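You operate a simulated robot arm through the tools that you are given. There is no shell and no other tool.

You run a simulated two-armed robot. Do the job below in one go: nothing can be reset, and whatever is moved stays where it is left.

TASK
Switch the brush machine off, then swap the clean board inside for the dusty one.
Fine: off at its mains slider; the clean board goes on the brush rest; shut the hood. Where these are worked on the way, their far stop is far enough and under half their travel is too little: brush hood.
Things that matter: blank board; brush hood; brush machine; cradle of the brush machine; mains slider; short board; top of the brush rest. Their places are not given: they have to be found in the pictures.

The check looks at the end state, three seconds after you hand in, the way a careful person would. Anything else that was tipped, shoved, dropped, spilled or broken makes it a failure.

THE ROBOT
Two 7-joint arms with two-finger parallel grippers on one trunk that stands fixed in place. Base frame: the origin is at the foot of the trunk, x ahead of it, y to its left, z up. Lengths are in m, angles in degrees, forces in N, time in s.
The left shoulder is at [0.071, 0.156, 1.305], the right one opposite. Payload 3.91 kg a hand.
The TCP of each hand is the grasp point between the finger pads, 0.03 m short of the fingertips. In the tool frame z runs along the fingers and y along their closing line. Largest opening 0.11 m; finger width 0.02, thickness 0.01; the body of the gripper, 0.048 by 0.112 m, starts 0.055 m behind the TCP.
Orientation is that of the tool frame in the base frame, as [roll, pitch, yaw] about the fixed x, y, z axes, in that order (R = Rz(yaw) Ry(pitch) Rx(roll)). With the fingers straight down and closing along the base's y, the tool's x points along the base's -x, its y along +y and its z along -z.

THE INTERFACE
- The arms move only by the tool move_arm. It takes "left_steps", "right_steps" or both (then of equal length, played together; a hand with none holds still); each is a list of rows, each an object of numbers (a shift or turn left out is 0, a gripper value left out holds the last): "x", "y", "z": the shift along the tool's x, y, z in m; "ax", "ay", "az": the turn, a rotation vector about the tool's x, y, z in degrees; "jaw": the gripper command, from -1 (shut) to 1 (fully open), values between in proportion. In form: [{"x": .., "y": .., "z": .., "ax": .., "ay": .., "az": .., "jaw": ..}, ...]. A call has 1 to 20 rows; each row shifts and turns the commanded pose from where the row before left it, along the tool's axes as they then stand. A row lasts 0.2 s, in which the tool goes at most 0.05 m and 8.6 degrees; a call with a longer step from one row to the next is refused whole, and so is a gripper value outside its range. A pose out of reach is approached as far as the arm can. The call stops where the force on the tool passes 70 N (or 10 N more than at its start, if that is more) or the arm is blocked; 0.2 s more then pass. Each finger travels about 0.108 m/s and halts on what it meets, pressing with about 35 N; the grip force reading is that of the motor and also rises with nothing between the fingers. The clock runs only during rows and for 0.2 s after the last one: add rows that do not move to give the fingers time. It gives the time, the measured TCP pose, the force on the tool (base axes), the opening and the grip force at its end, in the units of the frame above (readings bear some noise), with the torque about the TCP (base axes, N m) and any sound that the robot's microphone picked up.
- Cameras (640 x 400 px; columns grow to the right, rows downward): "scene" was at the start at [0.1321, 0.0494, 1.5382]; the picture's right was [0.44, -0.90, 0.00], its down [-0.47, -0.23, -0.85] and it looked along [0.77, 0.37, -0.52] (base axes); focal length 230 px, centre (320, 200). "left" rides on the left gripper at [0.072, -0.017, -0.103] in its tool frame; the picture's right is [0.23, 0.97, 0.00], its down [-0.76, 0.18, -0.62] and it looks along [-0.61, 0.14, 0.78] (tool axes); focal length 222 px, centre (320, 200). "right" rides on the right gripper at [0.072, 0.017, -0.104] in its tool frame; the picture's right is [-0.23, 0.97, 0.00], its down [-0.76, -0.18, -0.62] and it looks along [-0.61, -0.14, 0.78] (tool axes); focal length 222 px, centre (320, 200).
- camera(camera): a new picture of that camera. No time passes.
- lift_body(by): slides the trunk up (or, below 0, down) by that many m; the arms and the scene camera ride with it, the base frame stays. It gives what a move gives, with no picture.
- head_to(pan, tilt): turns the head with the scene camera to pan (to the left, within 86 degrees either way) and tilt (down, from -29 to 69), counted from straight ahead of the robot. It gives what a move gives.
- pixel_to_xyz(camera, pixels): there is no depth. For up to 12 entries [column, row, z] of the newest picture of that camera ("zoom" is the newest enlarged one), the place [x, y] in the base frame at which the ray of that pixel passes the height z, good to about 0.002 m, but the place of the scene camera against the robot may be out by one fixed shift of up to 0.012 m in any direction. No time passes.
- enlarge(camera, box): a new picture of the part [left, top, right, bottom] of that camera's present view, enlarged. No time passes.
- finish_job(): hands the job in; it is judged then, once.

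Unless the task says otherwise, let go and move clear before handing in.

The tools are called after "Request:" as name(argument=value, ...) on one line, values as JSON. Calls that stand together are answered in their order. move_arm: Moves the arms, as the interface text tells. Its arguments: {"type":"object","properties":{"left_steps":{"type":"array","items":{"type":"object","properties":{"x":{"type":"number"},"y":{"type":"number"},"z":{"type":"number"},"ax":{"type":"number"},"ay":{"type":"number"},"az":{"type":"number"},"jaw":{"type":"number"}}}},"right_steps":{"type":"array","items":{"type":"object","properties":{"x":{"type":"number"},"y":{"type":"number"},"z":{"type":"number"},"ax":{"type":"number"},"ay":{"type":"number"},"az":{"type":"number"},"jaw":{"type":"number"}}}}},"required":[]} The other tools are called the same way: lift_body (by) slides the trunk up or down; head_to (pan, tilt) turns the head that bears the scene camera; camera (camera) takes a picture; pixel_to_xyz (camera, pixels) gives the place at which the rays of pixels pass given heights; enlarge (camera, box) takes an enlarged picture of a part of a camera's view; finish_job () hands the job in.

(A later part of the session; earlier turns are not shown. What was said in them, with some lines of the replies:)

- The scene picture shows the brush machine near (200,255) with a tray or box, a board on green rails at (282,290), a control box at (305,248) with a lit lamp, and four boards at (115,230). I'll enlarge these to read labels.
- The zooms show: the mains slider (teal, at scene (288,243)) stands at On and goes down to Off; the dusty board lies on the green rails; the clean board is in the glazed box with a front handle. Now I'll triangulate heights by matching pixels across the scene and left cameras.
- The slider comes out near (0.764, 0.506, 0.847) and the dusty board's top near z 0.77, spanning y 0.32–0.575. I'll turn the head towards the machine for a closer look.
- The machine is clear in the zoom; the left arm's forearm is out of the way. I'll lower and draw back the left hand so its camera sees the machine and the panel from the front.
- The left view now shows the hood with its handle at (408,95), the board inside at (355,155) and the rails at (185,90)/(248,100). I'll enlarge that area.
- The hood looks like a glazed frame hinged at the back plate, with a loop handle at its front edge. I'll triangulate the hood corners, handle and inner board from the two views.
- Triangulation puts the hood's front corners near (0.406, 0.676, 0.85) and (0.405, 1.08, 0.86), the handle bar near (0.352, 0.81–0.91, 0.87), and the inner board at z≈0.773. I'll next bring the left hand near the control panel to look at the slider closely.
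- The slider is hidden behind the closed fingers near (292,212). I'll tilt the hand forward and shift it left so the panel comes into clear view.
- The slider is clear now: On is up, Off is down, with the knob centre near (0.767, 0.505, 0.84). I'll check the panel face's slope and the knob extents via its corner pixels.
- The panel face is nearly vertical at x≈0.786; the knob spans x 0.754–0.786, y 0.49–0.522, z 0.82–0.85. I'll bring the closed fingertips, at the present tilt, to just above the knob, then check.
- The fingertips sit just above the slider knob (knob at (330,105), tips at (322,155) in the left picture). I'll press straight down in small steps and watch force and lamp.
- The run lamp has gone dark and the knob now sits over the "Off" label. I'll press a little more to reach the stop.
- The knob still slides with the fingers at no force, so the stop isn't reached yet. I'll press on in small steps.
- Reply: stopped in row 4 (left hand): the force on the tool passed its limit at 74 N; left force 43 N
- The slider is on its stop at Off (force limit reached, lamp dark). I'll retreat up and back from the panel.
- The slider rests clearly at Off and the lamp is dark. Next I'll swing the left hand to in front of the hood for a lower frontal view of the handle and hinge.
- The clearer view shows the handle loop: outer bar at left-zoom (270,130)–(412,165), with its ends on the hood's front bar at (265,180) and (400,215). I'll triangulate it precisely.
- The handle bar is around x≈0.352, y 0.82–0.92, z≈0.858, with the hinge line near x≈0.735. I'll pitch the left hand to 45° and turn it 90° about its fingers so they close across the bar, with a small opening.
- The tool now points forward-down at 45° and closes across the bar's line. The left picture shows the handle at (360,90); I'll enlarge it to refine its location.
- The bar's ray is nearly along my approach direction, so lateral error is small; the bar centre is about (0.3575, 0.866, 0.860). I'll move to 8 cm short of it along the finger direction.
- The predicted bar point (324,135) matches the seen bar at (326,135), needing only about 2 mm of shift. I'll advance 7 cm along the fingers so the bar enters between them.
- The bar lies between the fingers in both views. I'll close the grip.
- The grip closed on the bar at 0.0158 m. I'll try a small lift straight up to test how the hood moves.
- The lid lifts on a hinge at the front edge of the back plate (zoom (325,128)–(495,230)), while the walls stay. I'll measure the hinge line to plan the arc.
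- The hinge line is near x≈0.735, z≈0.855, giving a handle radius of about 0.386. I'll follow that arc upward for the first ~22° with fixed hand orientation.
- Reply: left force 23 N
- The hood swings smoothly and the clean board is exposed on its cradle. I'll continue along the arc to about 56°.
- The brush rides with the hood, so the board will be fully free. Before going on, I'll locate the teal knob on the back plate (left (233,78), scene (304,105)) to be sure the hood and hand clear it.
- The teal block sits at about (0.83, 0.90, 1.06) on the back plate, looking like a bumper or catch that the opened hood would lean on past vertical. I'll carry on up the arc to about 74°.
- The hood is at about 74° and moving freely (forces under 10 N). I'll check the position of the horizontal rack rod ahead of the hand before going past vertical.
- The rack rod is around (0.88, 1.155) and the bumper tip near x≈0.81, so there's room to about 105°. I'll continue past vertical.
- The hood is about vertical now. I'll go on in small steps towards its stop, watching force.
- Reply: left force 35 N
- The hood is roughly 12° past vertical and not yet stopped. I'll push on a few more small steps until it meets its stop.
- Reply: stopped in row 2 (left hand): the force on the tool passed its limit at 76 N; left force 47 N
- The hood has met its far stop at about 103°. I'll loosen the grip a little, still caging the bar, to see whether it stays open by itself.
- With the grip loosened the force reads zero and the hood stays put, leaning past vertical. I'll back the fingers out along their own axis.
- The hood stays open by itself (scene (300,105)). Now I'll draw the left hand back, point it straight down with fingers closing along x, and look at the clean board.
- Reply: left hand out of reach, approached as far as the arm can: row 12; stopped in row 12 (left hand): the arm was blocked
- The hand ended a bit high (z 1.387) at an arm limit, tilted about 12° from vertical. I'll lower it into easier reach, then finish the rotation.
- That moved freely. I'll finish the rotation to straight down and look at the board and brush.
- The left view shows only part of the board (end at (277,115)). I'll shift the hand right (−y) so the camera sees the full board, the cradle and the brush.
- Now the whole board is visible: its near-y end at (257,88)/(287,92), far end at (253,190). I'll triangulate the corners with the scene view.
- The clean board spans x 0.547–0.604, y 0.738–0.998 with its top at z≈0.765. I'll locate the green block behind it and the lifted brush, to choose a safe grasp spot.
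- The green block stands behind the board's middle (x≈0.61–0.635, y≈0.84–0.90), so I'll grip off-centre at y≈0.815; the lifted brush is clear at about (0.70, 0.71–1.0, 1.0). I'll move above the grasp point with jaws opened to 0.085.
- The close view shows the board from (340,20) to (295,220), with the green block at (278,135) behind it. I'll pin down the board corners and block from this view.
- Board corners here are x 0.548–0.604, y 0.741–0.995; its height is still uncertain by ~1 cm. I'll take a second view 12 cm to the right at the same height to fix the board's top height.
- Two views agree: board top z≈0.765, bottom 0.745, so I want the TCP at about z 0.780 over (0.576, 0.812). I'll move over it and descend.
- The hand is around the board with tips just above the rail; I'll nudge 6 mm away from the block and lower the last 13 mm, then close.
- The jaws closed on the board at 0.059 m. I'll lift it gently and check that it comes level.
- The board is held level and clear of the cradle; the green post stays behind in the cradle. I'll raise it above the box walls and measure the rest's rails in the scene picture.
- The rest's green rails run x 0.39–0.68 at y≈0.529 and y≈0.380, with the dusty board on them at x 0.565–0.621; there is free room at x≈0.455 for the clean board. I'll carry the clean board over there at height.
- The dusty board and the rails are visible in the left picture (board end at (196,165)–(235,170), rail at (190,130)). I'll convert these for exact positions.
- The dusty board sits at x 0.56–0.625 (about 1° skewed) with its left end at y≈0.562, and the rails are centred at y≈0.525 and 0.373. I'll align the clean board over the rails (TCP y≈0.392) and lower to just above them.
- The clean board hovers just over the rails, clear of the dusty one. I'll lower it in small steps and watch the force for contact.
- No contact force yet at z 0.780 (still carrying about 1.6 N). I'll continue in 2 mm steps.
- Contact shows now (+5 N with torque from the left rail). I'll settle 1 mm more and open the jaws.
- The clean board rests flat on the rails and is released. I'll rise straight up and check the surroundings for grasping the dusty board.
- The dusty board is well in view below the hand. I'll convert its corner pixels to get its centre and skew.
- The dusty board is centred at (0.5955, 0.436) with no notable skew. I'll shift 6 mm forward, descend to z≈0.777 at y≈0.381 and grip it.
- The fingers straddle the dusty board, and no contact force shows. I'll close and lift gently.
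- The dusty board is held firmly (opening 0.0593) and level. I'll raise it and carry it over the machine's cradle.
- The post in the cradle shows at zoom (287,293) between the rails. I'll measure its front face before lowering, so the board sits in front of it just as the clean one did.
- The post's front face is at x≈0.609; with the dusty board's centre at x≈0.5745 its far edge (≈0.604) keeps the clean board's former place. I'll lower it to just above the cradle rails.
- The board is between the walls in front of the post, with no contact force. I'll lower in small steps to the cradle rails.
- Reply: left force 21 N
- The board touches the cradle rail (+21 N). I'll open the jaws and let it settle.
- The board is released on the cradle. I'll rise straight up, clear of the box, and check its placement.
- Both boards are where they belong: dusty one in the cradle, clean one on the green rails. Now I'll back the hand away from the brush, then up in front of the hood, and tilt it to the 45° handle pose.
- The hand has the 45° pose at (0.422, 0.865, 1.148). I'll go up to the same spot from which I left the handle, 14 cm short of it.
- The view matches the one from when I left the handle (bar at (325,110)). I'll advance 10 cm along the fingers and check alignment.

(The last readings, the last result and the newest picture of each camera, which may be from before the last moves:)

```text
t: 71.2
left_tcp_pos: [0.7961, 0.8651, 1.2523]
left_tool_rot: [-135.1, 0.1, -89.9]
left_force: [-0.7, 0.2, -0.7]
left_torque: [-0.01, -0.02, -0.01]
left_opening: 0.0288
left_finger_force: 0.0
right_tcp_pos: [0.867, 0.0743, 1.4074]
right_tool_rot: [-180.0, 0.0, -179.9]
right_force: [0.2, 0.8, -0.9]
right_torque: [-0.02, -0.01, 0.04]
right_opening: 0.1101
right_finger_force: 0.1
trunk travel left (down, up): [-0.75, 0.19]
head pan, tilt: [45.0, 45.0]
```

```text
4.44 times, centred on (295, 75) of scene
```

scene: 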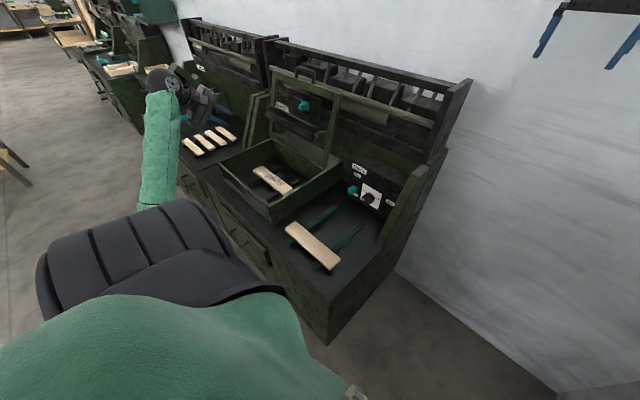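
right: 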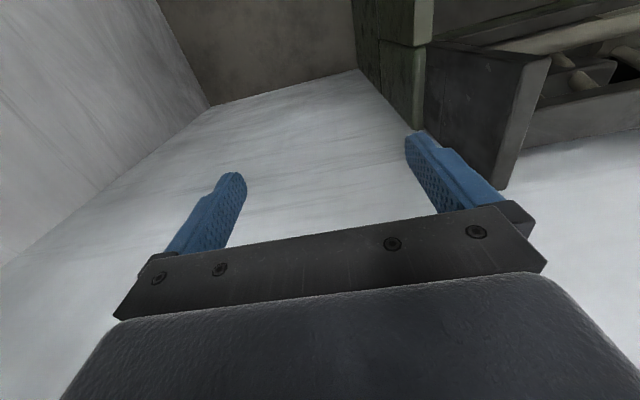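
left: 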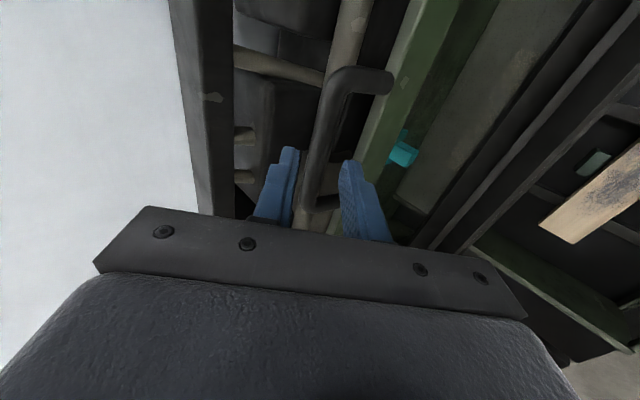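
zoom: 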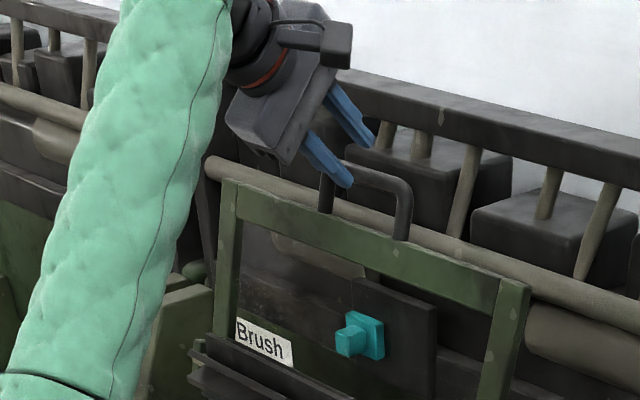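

The fingers straddle the bar, one behind and one in front. I'll advance the last 4 cm and close.

Request:
move_arm(left_steps=[{"z": 0.02}, {"z": 0.021}, {"jaw": -1}, {"jaw": -1}, {"jaw": -1}])

Request:
camera(camera="left")

Request:
enlarge(camera="scene", box=[240, 30, 350, 120])

```text
t: 72.4
left_tcp_pos: [0.8274, 0.8639, 1.2225]
left_tool_rot: [-135.2, 0.0, -89.9]
left_force: [-19.5, -11.3, -24.4]
left_torque: [0.59, 0.28, 0.56]
left_opening: 0.0159
left_finger_force: 44.6
right_tcp_pos: [0.8671, 0.0744, 1.4067]
right_tool_rot: [-179.9, 0.0, -180.0]
right_force: [0.3, -0.3, 0.8]
right_torque: [-0.07, -0.02, 0.02]
right_opening: 0.11
right_finger_force: 0.1
trunk travel left (down, up): [-0.75, 0.19]
head pan, tilt: [45.0, 45.0]
```

```text
taken
```

left: 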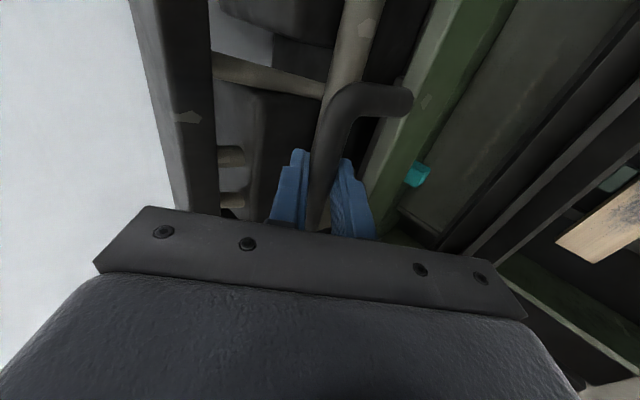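

```text
4.44 times, centred on (295, 75) of scene
```

zoom: 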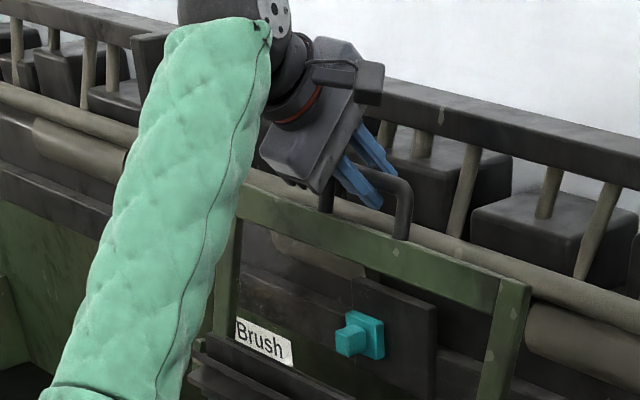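

The bar is gripped again (0.0159 m). From the earlier readings the arc fits centre (0.724, 0.863) with radius 0.375; I'll start pulling the hood forward along it.

Request:
move_arm(left_steps=[{"y": 0.0152, "z": -0.0251}, {"y": 0.0173, "z": -0.0239}, {"y": 0.019, "z": -0.0224}, {"y": 0.0206, "z": -0.0209}, {"y": 0.0223, "z": -0.0192}, {"y": 0.0238, "z": -0.0174}])

Request:
camera(camera="left")

Request:
enlarge(camera="scene", box=[200, 40, 380, 200])

```text
t: 73.8
left_tcp_pos: [0.6544, 0.8631, 1.228]
left_tool_rot: [-135.2, 0.0, -90.0]
left_force: [5.6, -16.4, -34.1]
left_torque: [0.26, 0.12, 0.21]
left_opening: 0.0159
left_finger_force: 44.7
right_tcp_pos: [0.8703, 0.0747, 1.4064]
right_tool_rot: [-179.9, -0.1, 179.9]
right_force: [-0.2, -0.6, -0.1]
right_torque: [-0.03, -0.02, 0.03]
right_opening: 0.1097
right_finger_force: 0.1
trunk travel left (down, up): [-0.75, 0.19]
head pan, tilt: [45.0, 45.0]
```

```text
taken
```

left: 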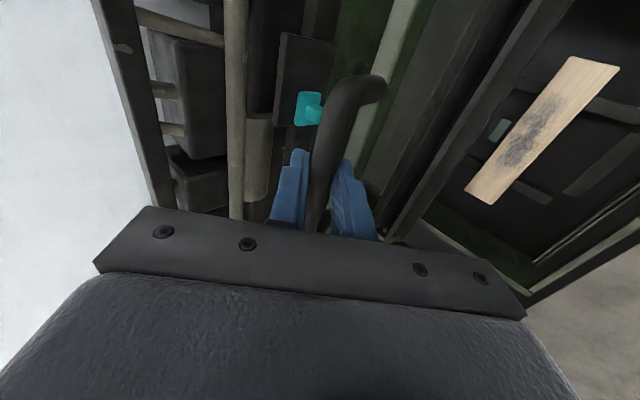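

```text
2.50 times, centred on (290, 120) of scene
```

zoom: 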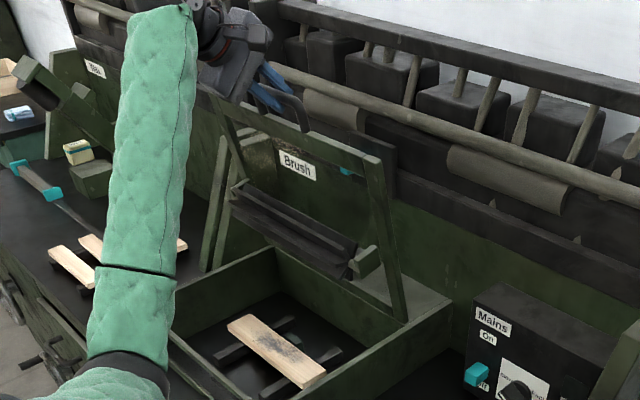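

The hood follows, though a 34 N downward pull suggests my radius is ~4 mm too large. I'll correct that and continue lowering to about 52°.

Request:
move_arm(left_steps=[{"y": 0.0269, "z": -0.012}, {"y": 0.0259, "z": -0.0133}, {"y": 0.0268, "z": -0.0113}, {"y": 0.0277, "z": -0.0091}, {"y": 0.0282, "z": -0.0069}, {"y": 0.0288, "z": -0.0046}])

Request:
camera(camera="left")

Request:
enlarge(camera="scene", box=[200, 50, 380, 210])

```text
t: 75.2
left_tcp_pos: [0.4942, 0.864, 1.1552]
left_tool_rot: [-135.0, 0.3, -89.8]
left_force: [-4.6, -19.7, -2.0]
left_torque: [-0.19, -0.01, 0.02]
left_opening: 0.0157
left_finger_force: 45.5
right_tcp_pos: [0.8677, 0.0717, 1.4072]
right_tool_rot: [180.0, 0.0, -180.0]
right_force: [-0.1, 0.6, 0.4]
right_torque: [-0.01, 0.02, -0.02]
right_opening: 0.1101
right_finger_force: 0.1
trunk travel left (down, up): [-0.75, 0.19]
head pan, tilt: [45.0, 45.0]
```

```text
taken
```

left: 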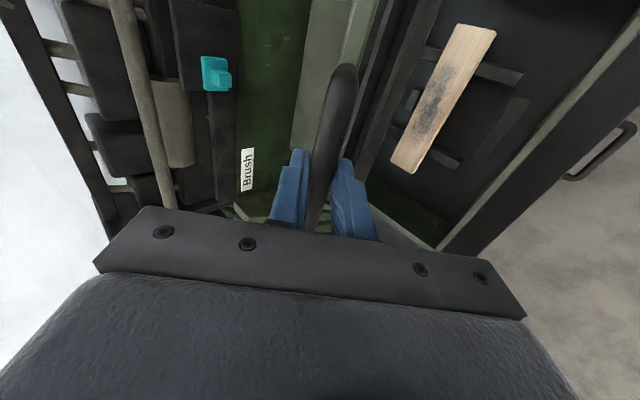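

```text
2.50 times, centred on (290, 130) of scene
```

zoom: 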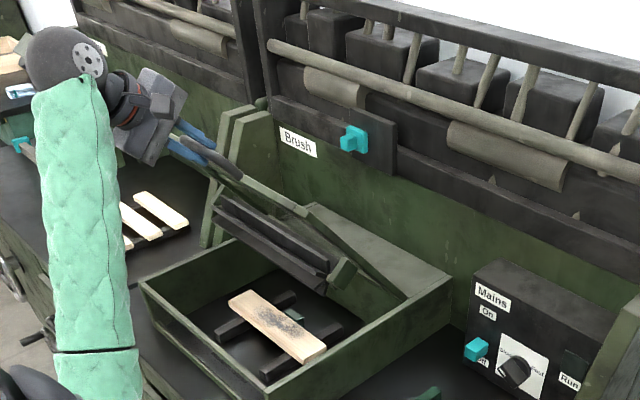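

Forces are low and the hood is near 52°. I'll continue lowering to about 25°.

Request:
move_arm(left_steps=[{"y": 0.029, "z": -0.0024}, {"y": 0.0291, "z": -0.0001}, {"y": 0.029, "z": 0.0022}, {"y": 0.0288, "z": 0.0045}, {"y": 0.0283, "z": 0.0067}, {"y": 0.0277, "z": 0.0088}])

Request:
enlarge(camera="scene", box=[200, 70, 360, 220])

```text
t: 76.6
left_tcp_pos: [0.389, 0.8659, 1.0191]
left_tool_rot: [-135.0, -0.1, -89.8]
left_force: [-0.3, 19.5, -6.0]
left_torque: [0.48, 0.1, 0.39]
left_opening: 0.0153
left_finger_force: 45.3
right_tcp_pos: [0.8679, 0.0762, 1.4069]
right_tool_rot: [-179.9, 0.0, -180.0]
right_force: [0.6, -0.4, -0.3]
right_torque: [-0.02, 0.01, 0.02]
right_opening: 0.1102
right_finger_force: 0.0
trunk travel left (down, up): [-0.75, 0.19]
head pan, tilt: [45.0, 45.0]
```

```text
2.67 times, centred on (280, 145) of scene
```

zoom: 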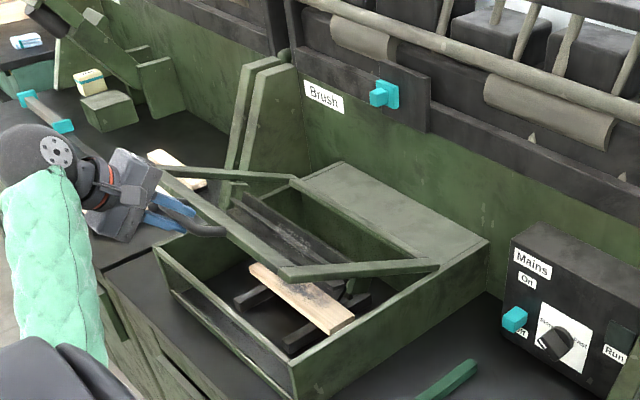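

The hood is at about 25° and following well. I'll bring it down to about 7°, then finish slowly.

Request:
move_arm(left_steps=[{"y": 0.0269, "z": 0.011}, {"y": 0.026, "z": 0.0132}, {"y": 0.0248, "z": 0.015}, {"y": 0.0236, "z": 0.0171}])

Request:
enlarge(camera="scene", box=[200, 80, 360, 220])

Request:
camera(camera="left")

```text
t: 77.6
left_tcp_pos: [0.3566, 0.8643, 0.9088]
left_tool_rot: [-135.0, 0.0, -90.0]
left_force: [3.0, 8.0, -5.5]
left_torque: [-0.83, 0.01, -0.89]
left_opening: 0.0155
left_finger_force: 45.0
right_tcp_pos: [0.8685, 0.0738, 1.4081]
right_tool_rot: [-179.8, 0.0, -179.8]
right_force: [-0.3, 0.2, 0.0]
right_torque: [0.02, -0.03, 0.03]
right_opening: 0.1102
right_finger_force: 0.1
trunk travel left (down, up): [-0.75, 0.19]
head pan, tilt: [45.0, 45.0]
```

```text
2.86 times, centred on (280, 150) of scene
```

zoom: 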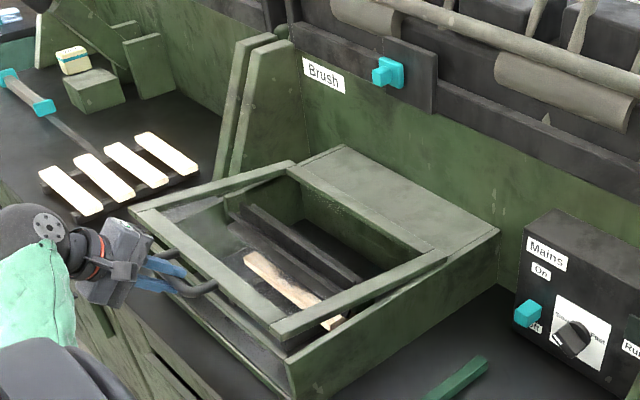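

```text
taken
```

left: 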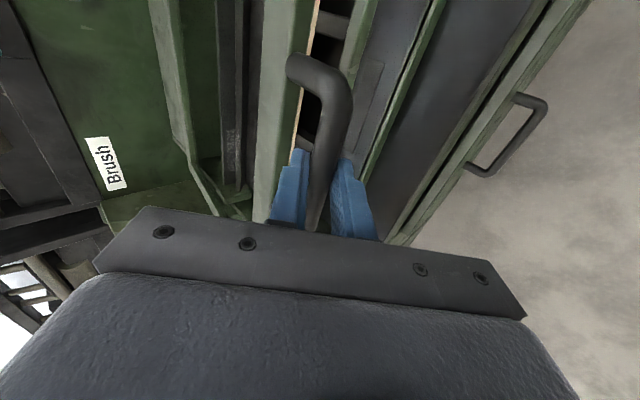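

Nearly shut now. I'll lower the last 4–5 cm in small steps and watch the force for the hood meeting its seat.

Request:
move_arm(left_steps=[{"y": 0.0082, "z": 0.0065}, {"y": 0.0082, "z": 0.0067}, {"y": 0.0055, "z": 0.0048}, {"y": 0.0036, "z": 0.0033}])

Request:
enlarge(camera="scene", box=[200, 80, 360, 220])

```text
t: 78.6
left_tcp_pos: [0.3527, 0.864, 0.8733]
left_tool_rot: [-135.0, 0.0, -89.9]
left_force: [2.6, 7.7, -4.1]
left_torque: [0.89, -0.12, 0.79]
left_opening: 0.0158
left_finger_force: 44.7
right_tcp_pos: [0.8679, 0.0744, 1.4064]
right_tool_rot: [180.0, 0.1, -179.9]
right_force: [0.2, 0.1, 0.6]
right_torque: [0.01, 0.04, 0.01]
right_opening: 0.1101
right_finger_force: 0.1
trunk travel left (down, up): [-0.75, 0.19]
head pan, tilt: [45.0, 45.0]
```

```text
2.86 times, centred on (280, 150) of scene
```

zoom: 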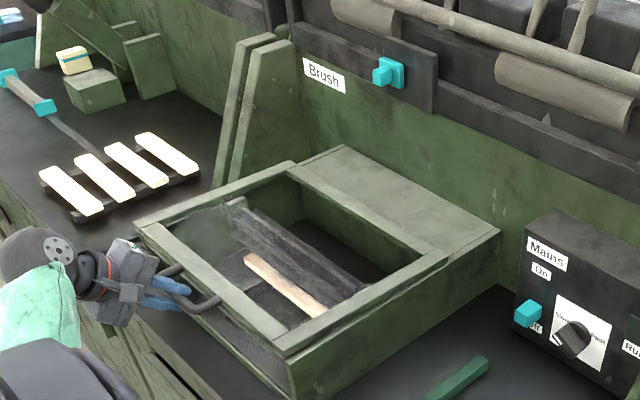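

Request:
move_arm(left_steps=[{"y": 0.0028, "z": 0.0028}, {"y": 0.0021, "z": 0.0021}, {"y": 0.0014, "z": 0.0014}])

Request:
enlarge(camera="scene", box=[200, 80, 360, 220])

```text
t: 79.4
left_tcp_pos: [0.3528, 0.8639, 0.8658]
left_tool_rot: [-135.0, 0.1, -89.9]
left_force: [-2.7, -0.6, -4.9]
left_torque: [0.42, -0.02, 0.37]
left_opening: 0.0156
left_finger_force: 44.8
right_tcp_pos: [0.8681, 0.0733, 1.4084]
right_tool_rot: [180.0, 0.0, -179.9]
right_force: [0.0, 0.6, -0.1]
right_torque: [0.03, -0.01, -0.04]
right_opening: 0.1098
right_finger_force: 0.0
trunk travel left (down, up): [-0.75, 0.19]
head pan, tilt: [45.0, 45.0]
```

```text
2.86 times, centred on (280, 150) of scene
```

zoom: 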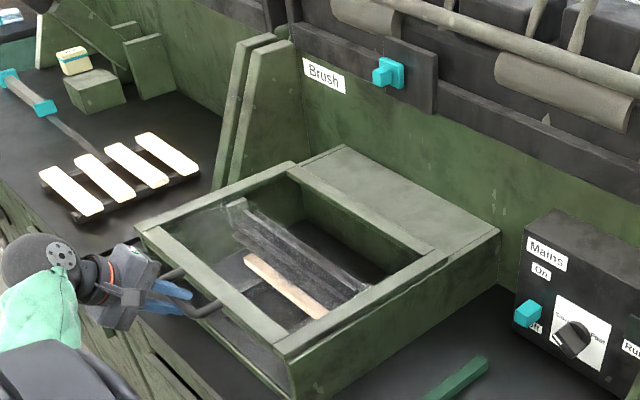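

Force still shows no seat contact. I'll lower a few more millimetres until the hood presses on its seat.

Request:
move_arm(left_steps=[{"y": 0.0014, "z": 0.0014}, {"y": 0.0014, "z": 0.0014}])

```text
t: 80.0
left_tcp_pos: [0.3524, 0.8639, 0.8641]
left_tool_rot: [-135.0, 0.0, -90.1]
left_force: [-14.1, -20.9, -4.2]
left_torque: [-0.28, 0.18, -0.25]
left_opening: 0.0156
left_finger_force: 44.9
right_tcp_pos: [0.8671, 0.0724, 1.4076]
right_tool_rot: [-180.0, 0.0, -179.9]
right_force: [-0.4, 0.1, 0.2]
right_torque: [0.0, -0.02, -0.01]
right_opening: 0.11
right_finger_force: 0.0
trunk travel left (down, up): [-0.75, 0.19]
head pan, tilt: [45.0, 45.0]
```

Request:
move_arm(left_steps=[{"y": 0.0014, "z": 0.0014}, {"y": 0.0014, "z": 0.0014}])

Request:
enlarge(camera="scene", box=[230, 120, 350, 220])

```text
t: 80.6
left_tcp_pos: [0.353, 0.8649, 0.8601]
left_tool_rot: [-135.0, 0.2, -89.9]
left_force: [-12.4, -19.4, -4.6]
left_torque: [-0.38, 0.13, -0.3]
left_opening: 0.0155
left_finger_force: 44.7
right_tcp_pos: [0.8674, 0.0725, 1.4091]
right_tool_rot: [-180.0, 0.0, -179.9]
right_force: [0.1, 0.3, 0.4]
right_torque: [-0.02, 0.0, -0.01]
right_opening: 0.11
right_finger_force: 0.1
trunk travel left (down, up): [-0.75, 0.19]
head pan, tilt: [45.0, 45.0]
```

```text
4.00 times, centred on (290, 170) of scene
```

zoom: 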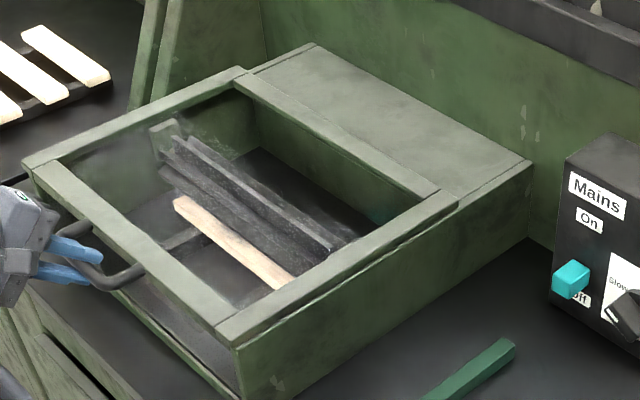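

By geometry the closed position should be about z 0.860 with this grip. I'll press 2–4 mm more to feel the seat.

Request:
move_arm(left_steps=[{"y": 0.0014, "z": 0.0014}, {"y": 0.0014, "z": 0.0014}])

Request:
camera(camera="left")

```text
t: 81.2
left_tcp_pos: [0.3532, 0.8642, 0.8597]
left_tool_rot: [-134.8, 0.4, -89.9]
left_force: [-8.0, -9.0, 14.7]
left_torque: [-0.94, -0.14, -0.77]
left_opening: 0.0157
left_finger_force: 45.2
right_tcp_pos: [0.8671, 0.0712, 1.4086]
right_tool_rot: [179.9, 0.0, -179.9]
right_force: [0.4, 0.5, -0.5]
right_torque: [-0.01, 0.01, 0.0]
right_opening: 0.1102
right_finger_force: 0.1
trunk travel left (down, up): [-0.75, 0.19]
head pan, tilt: [45.0, 45.0]
```

```text
taken
```

left: 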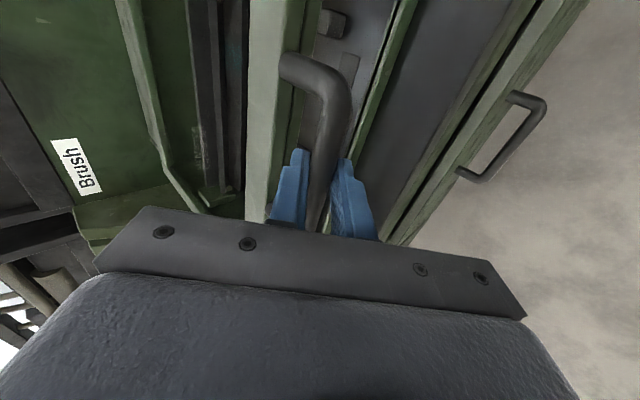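

The hood now presses on its seat (+15 N up). I'll open the jaws a little and back out along the fingers.

Request:
move_arm(left_steps=[{"jaw": -0.5}, {}, {}, {"z": -0.015}, {"z": -0.03}, {"z": -0.04}, {"z": -0.04}])

Request:
camera(camera="left")

Request:
camera(camera="scene")

Request:
enlarge(camera="scene", box=[205, 120, 345, 230])

```text
t: 82.8
left_tcp_pos: [0.2651, 0.8629, 0.9437]
left_tool_rot: [-134.9, 0.0, -90.0]
left_force: [-0.4, 0.0, 0.1]
left_torque: [-0.05, 0.02, 0.0]
left_opening: 0.0277
left_finger_force: 0.0
right_tcp_pos: [0.8682, 0.0722, 1.4082]
right_tool_rot: [180.0, 0.1, 180.0]
right_force: [0.3, -0.4, -0.7]
right_torque: [0.02, -0.01, 0.0]
right_opening: 0.1099
right_finger_force: 0.2
trunk travel left (down, up): [-0.75, 0.19]
head pan, tilt: [45.0, 45.0]
```

```text
taken
```

left: 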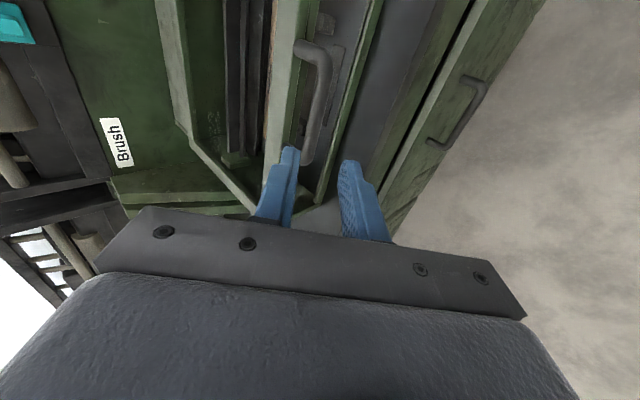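

```text
taken
```

scene: 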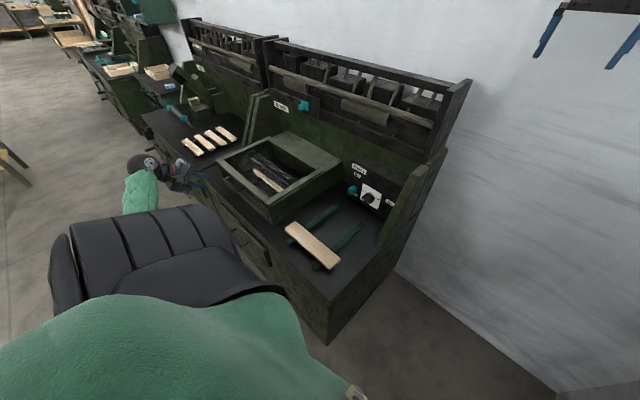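

```text
3.64 times, centred on (275, 175) of scene
```

zoom: 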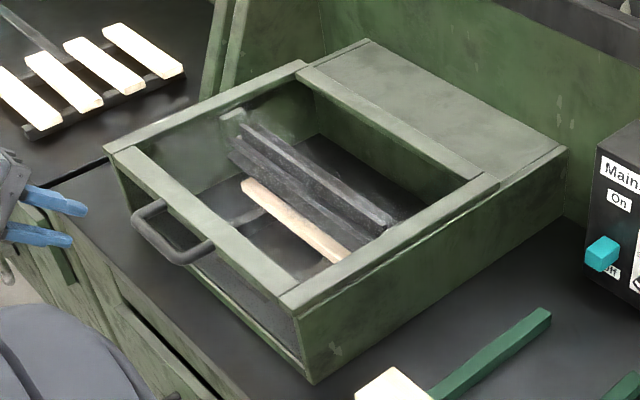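

The hood looks exactly as it did when shut at the start, with the dusty board under it. I'll retreat the hand further and check the slider, lamp and rest once more.

Request:
move_arm(left_steps=[{"z": -0.04}, {"z": -0.04}, {"y": -0.03, "z": -0.03}])

Request:
camera(camera="scene")

Request:
enlarge(camera="scene", box=[260, 150, 420, 280])

Request:
enlarge(camera="scene", box=[120, 60, 320, 200])

Request:
camera(camera="left")

```text
t: 83.6
left_tcp_pos: [0.2077, 0.8641, 1.0419]
left_tool_rot: [-135.0, 0.0, -89.8]
left_force: [0.1, -1.1, -0.1]
left_torque: [0.0, 0.03, -0.02]
left_opening: 0.0276
left_finger_force: 0.0
right_tcp_pos: [0.8683, 0.0742, 1.4068]
right_tool_rot: [-179.9, 0.0, -179.9]
right_force: [0.0, 0.1, 0.8]
right_torque: [0.04, 0.02, -0.01]
right_opening: 0.1098
right_finger_force: 0.1
trunk travel left (down, up): [-0.75, 0.19]
head pan, tilt: [45.0, 45.0]
```

```text
taken
```

scene: 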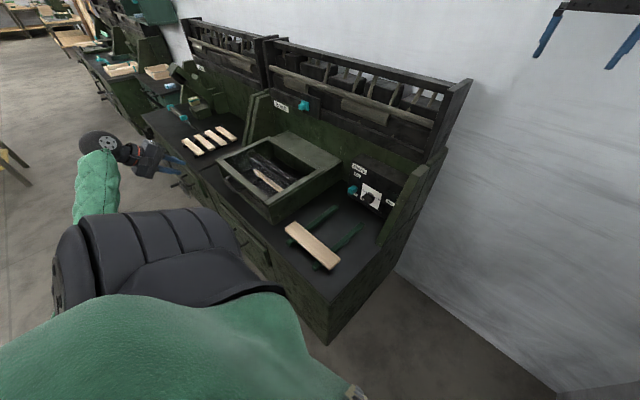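

```text
3.08 times, centred on (340, 215) of scene
```

zoom: 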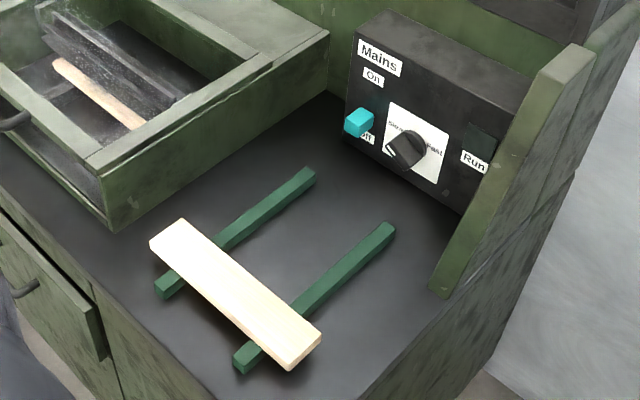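

```text
2.86 times, centred on (220, 130) of scene
```

zoom: 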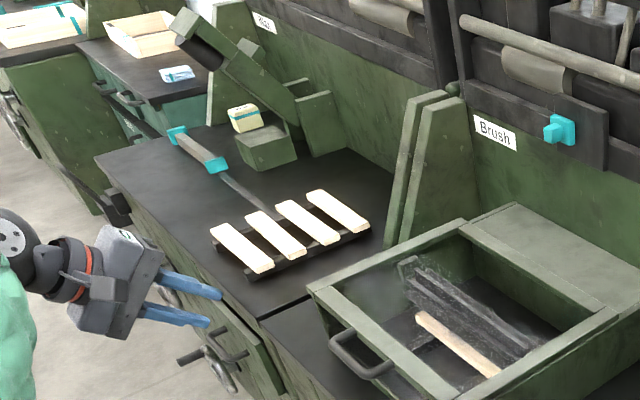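

```text
taken
```

left: 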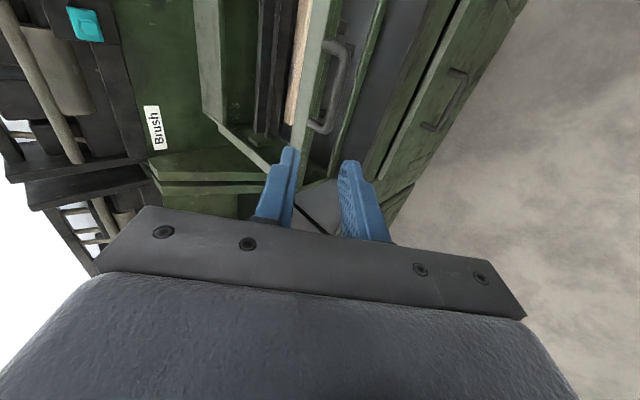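

The pictures confirm everything: the slider is at Off with the lamp dark, the clean board lies across both green rails, the dusty board is in the cradle under the shut hood, and the hand is clear. I'm handing the job in.

Request:
finish_job()

```text
The job is handed in.
```

The brush machine is off and the boards are swapped. I have handed the job in; no result of the check has come back to me.

- **Mains:** the slider is down at its Off stop and the Run lamp is dark.
- **Clean board:** it lies across both green rails of the brush rest. I set it towards the front of the rails, not exactly where the dusty board had been.
- **Dusty board:** it sits on the cradle rails, in the place the clean board had.
- **Hood:** I opened it to its far stop for the swap and shut it again until it pressed on its seat.

In the last pictures nothing else looks moved. Both grippers are empty and clear of the machine.
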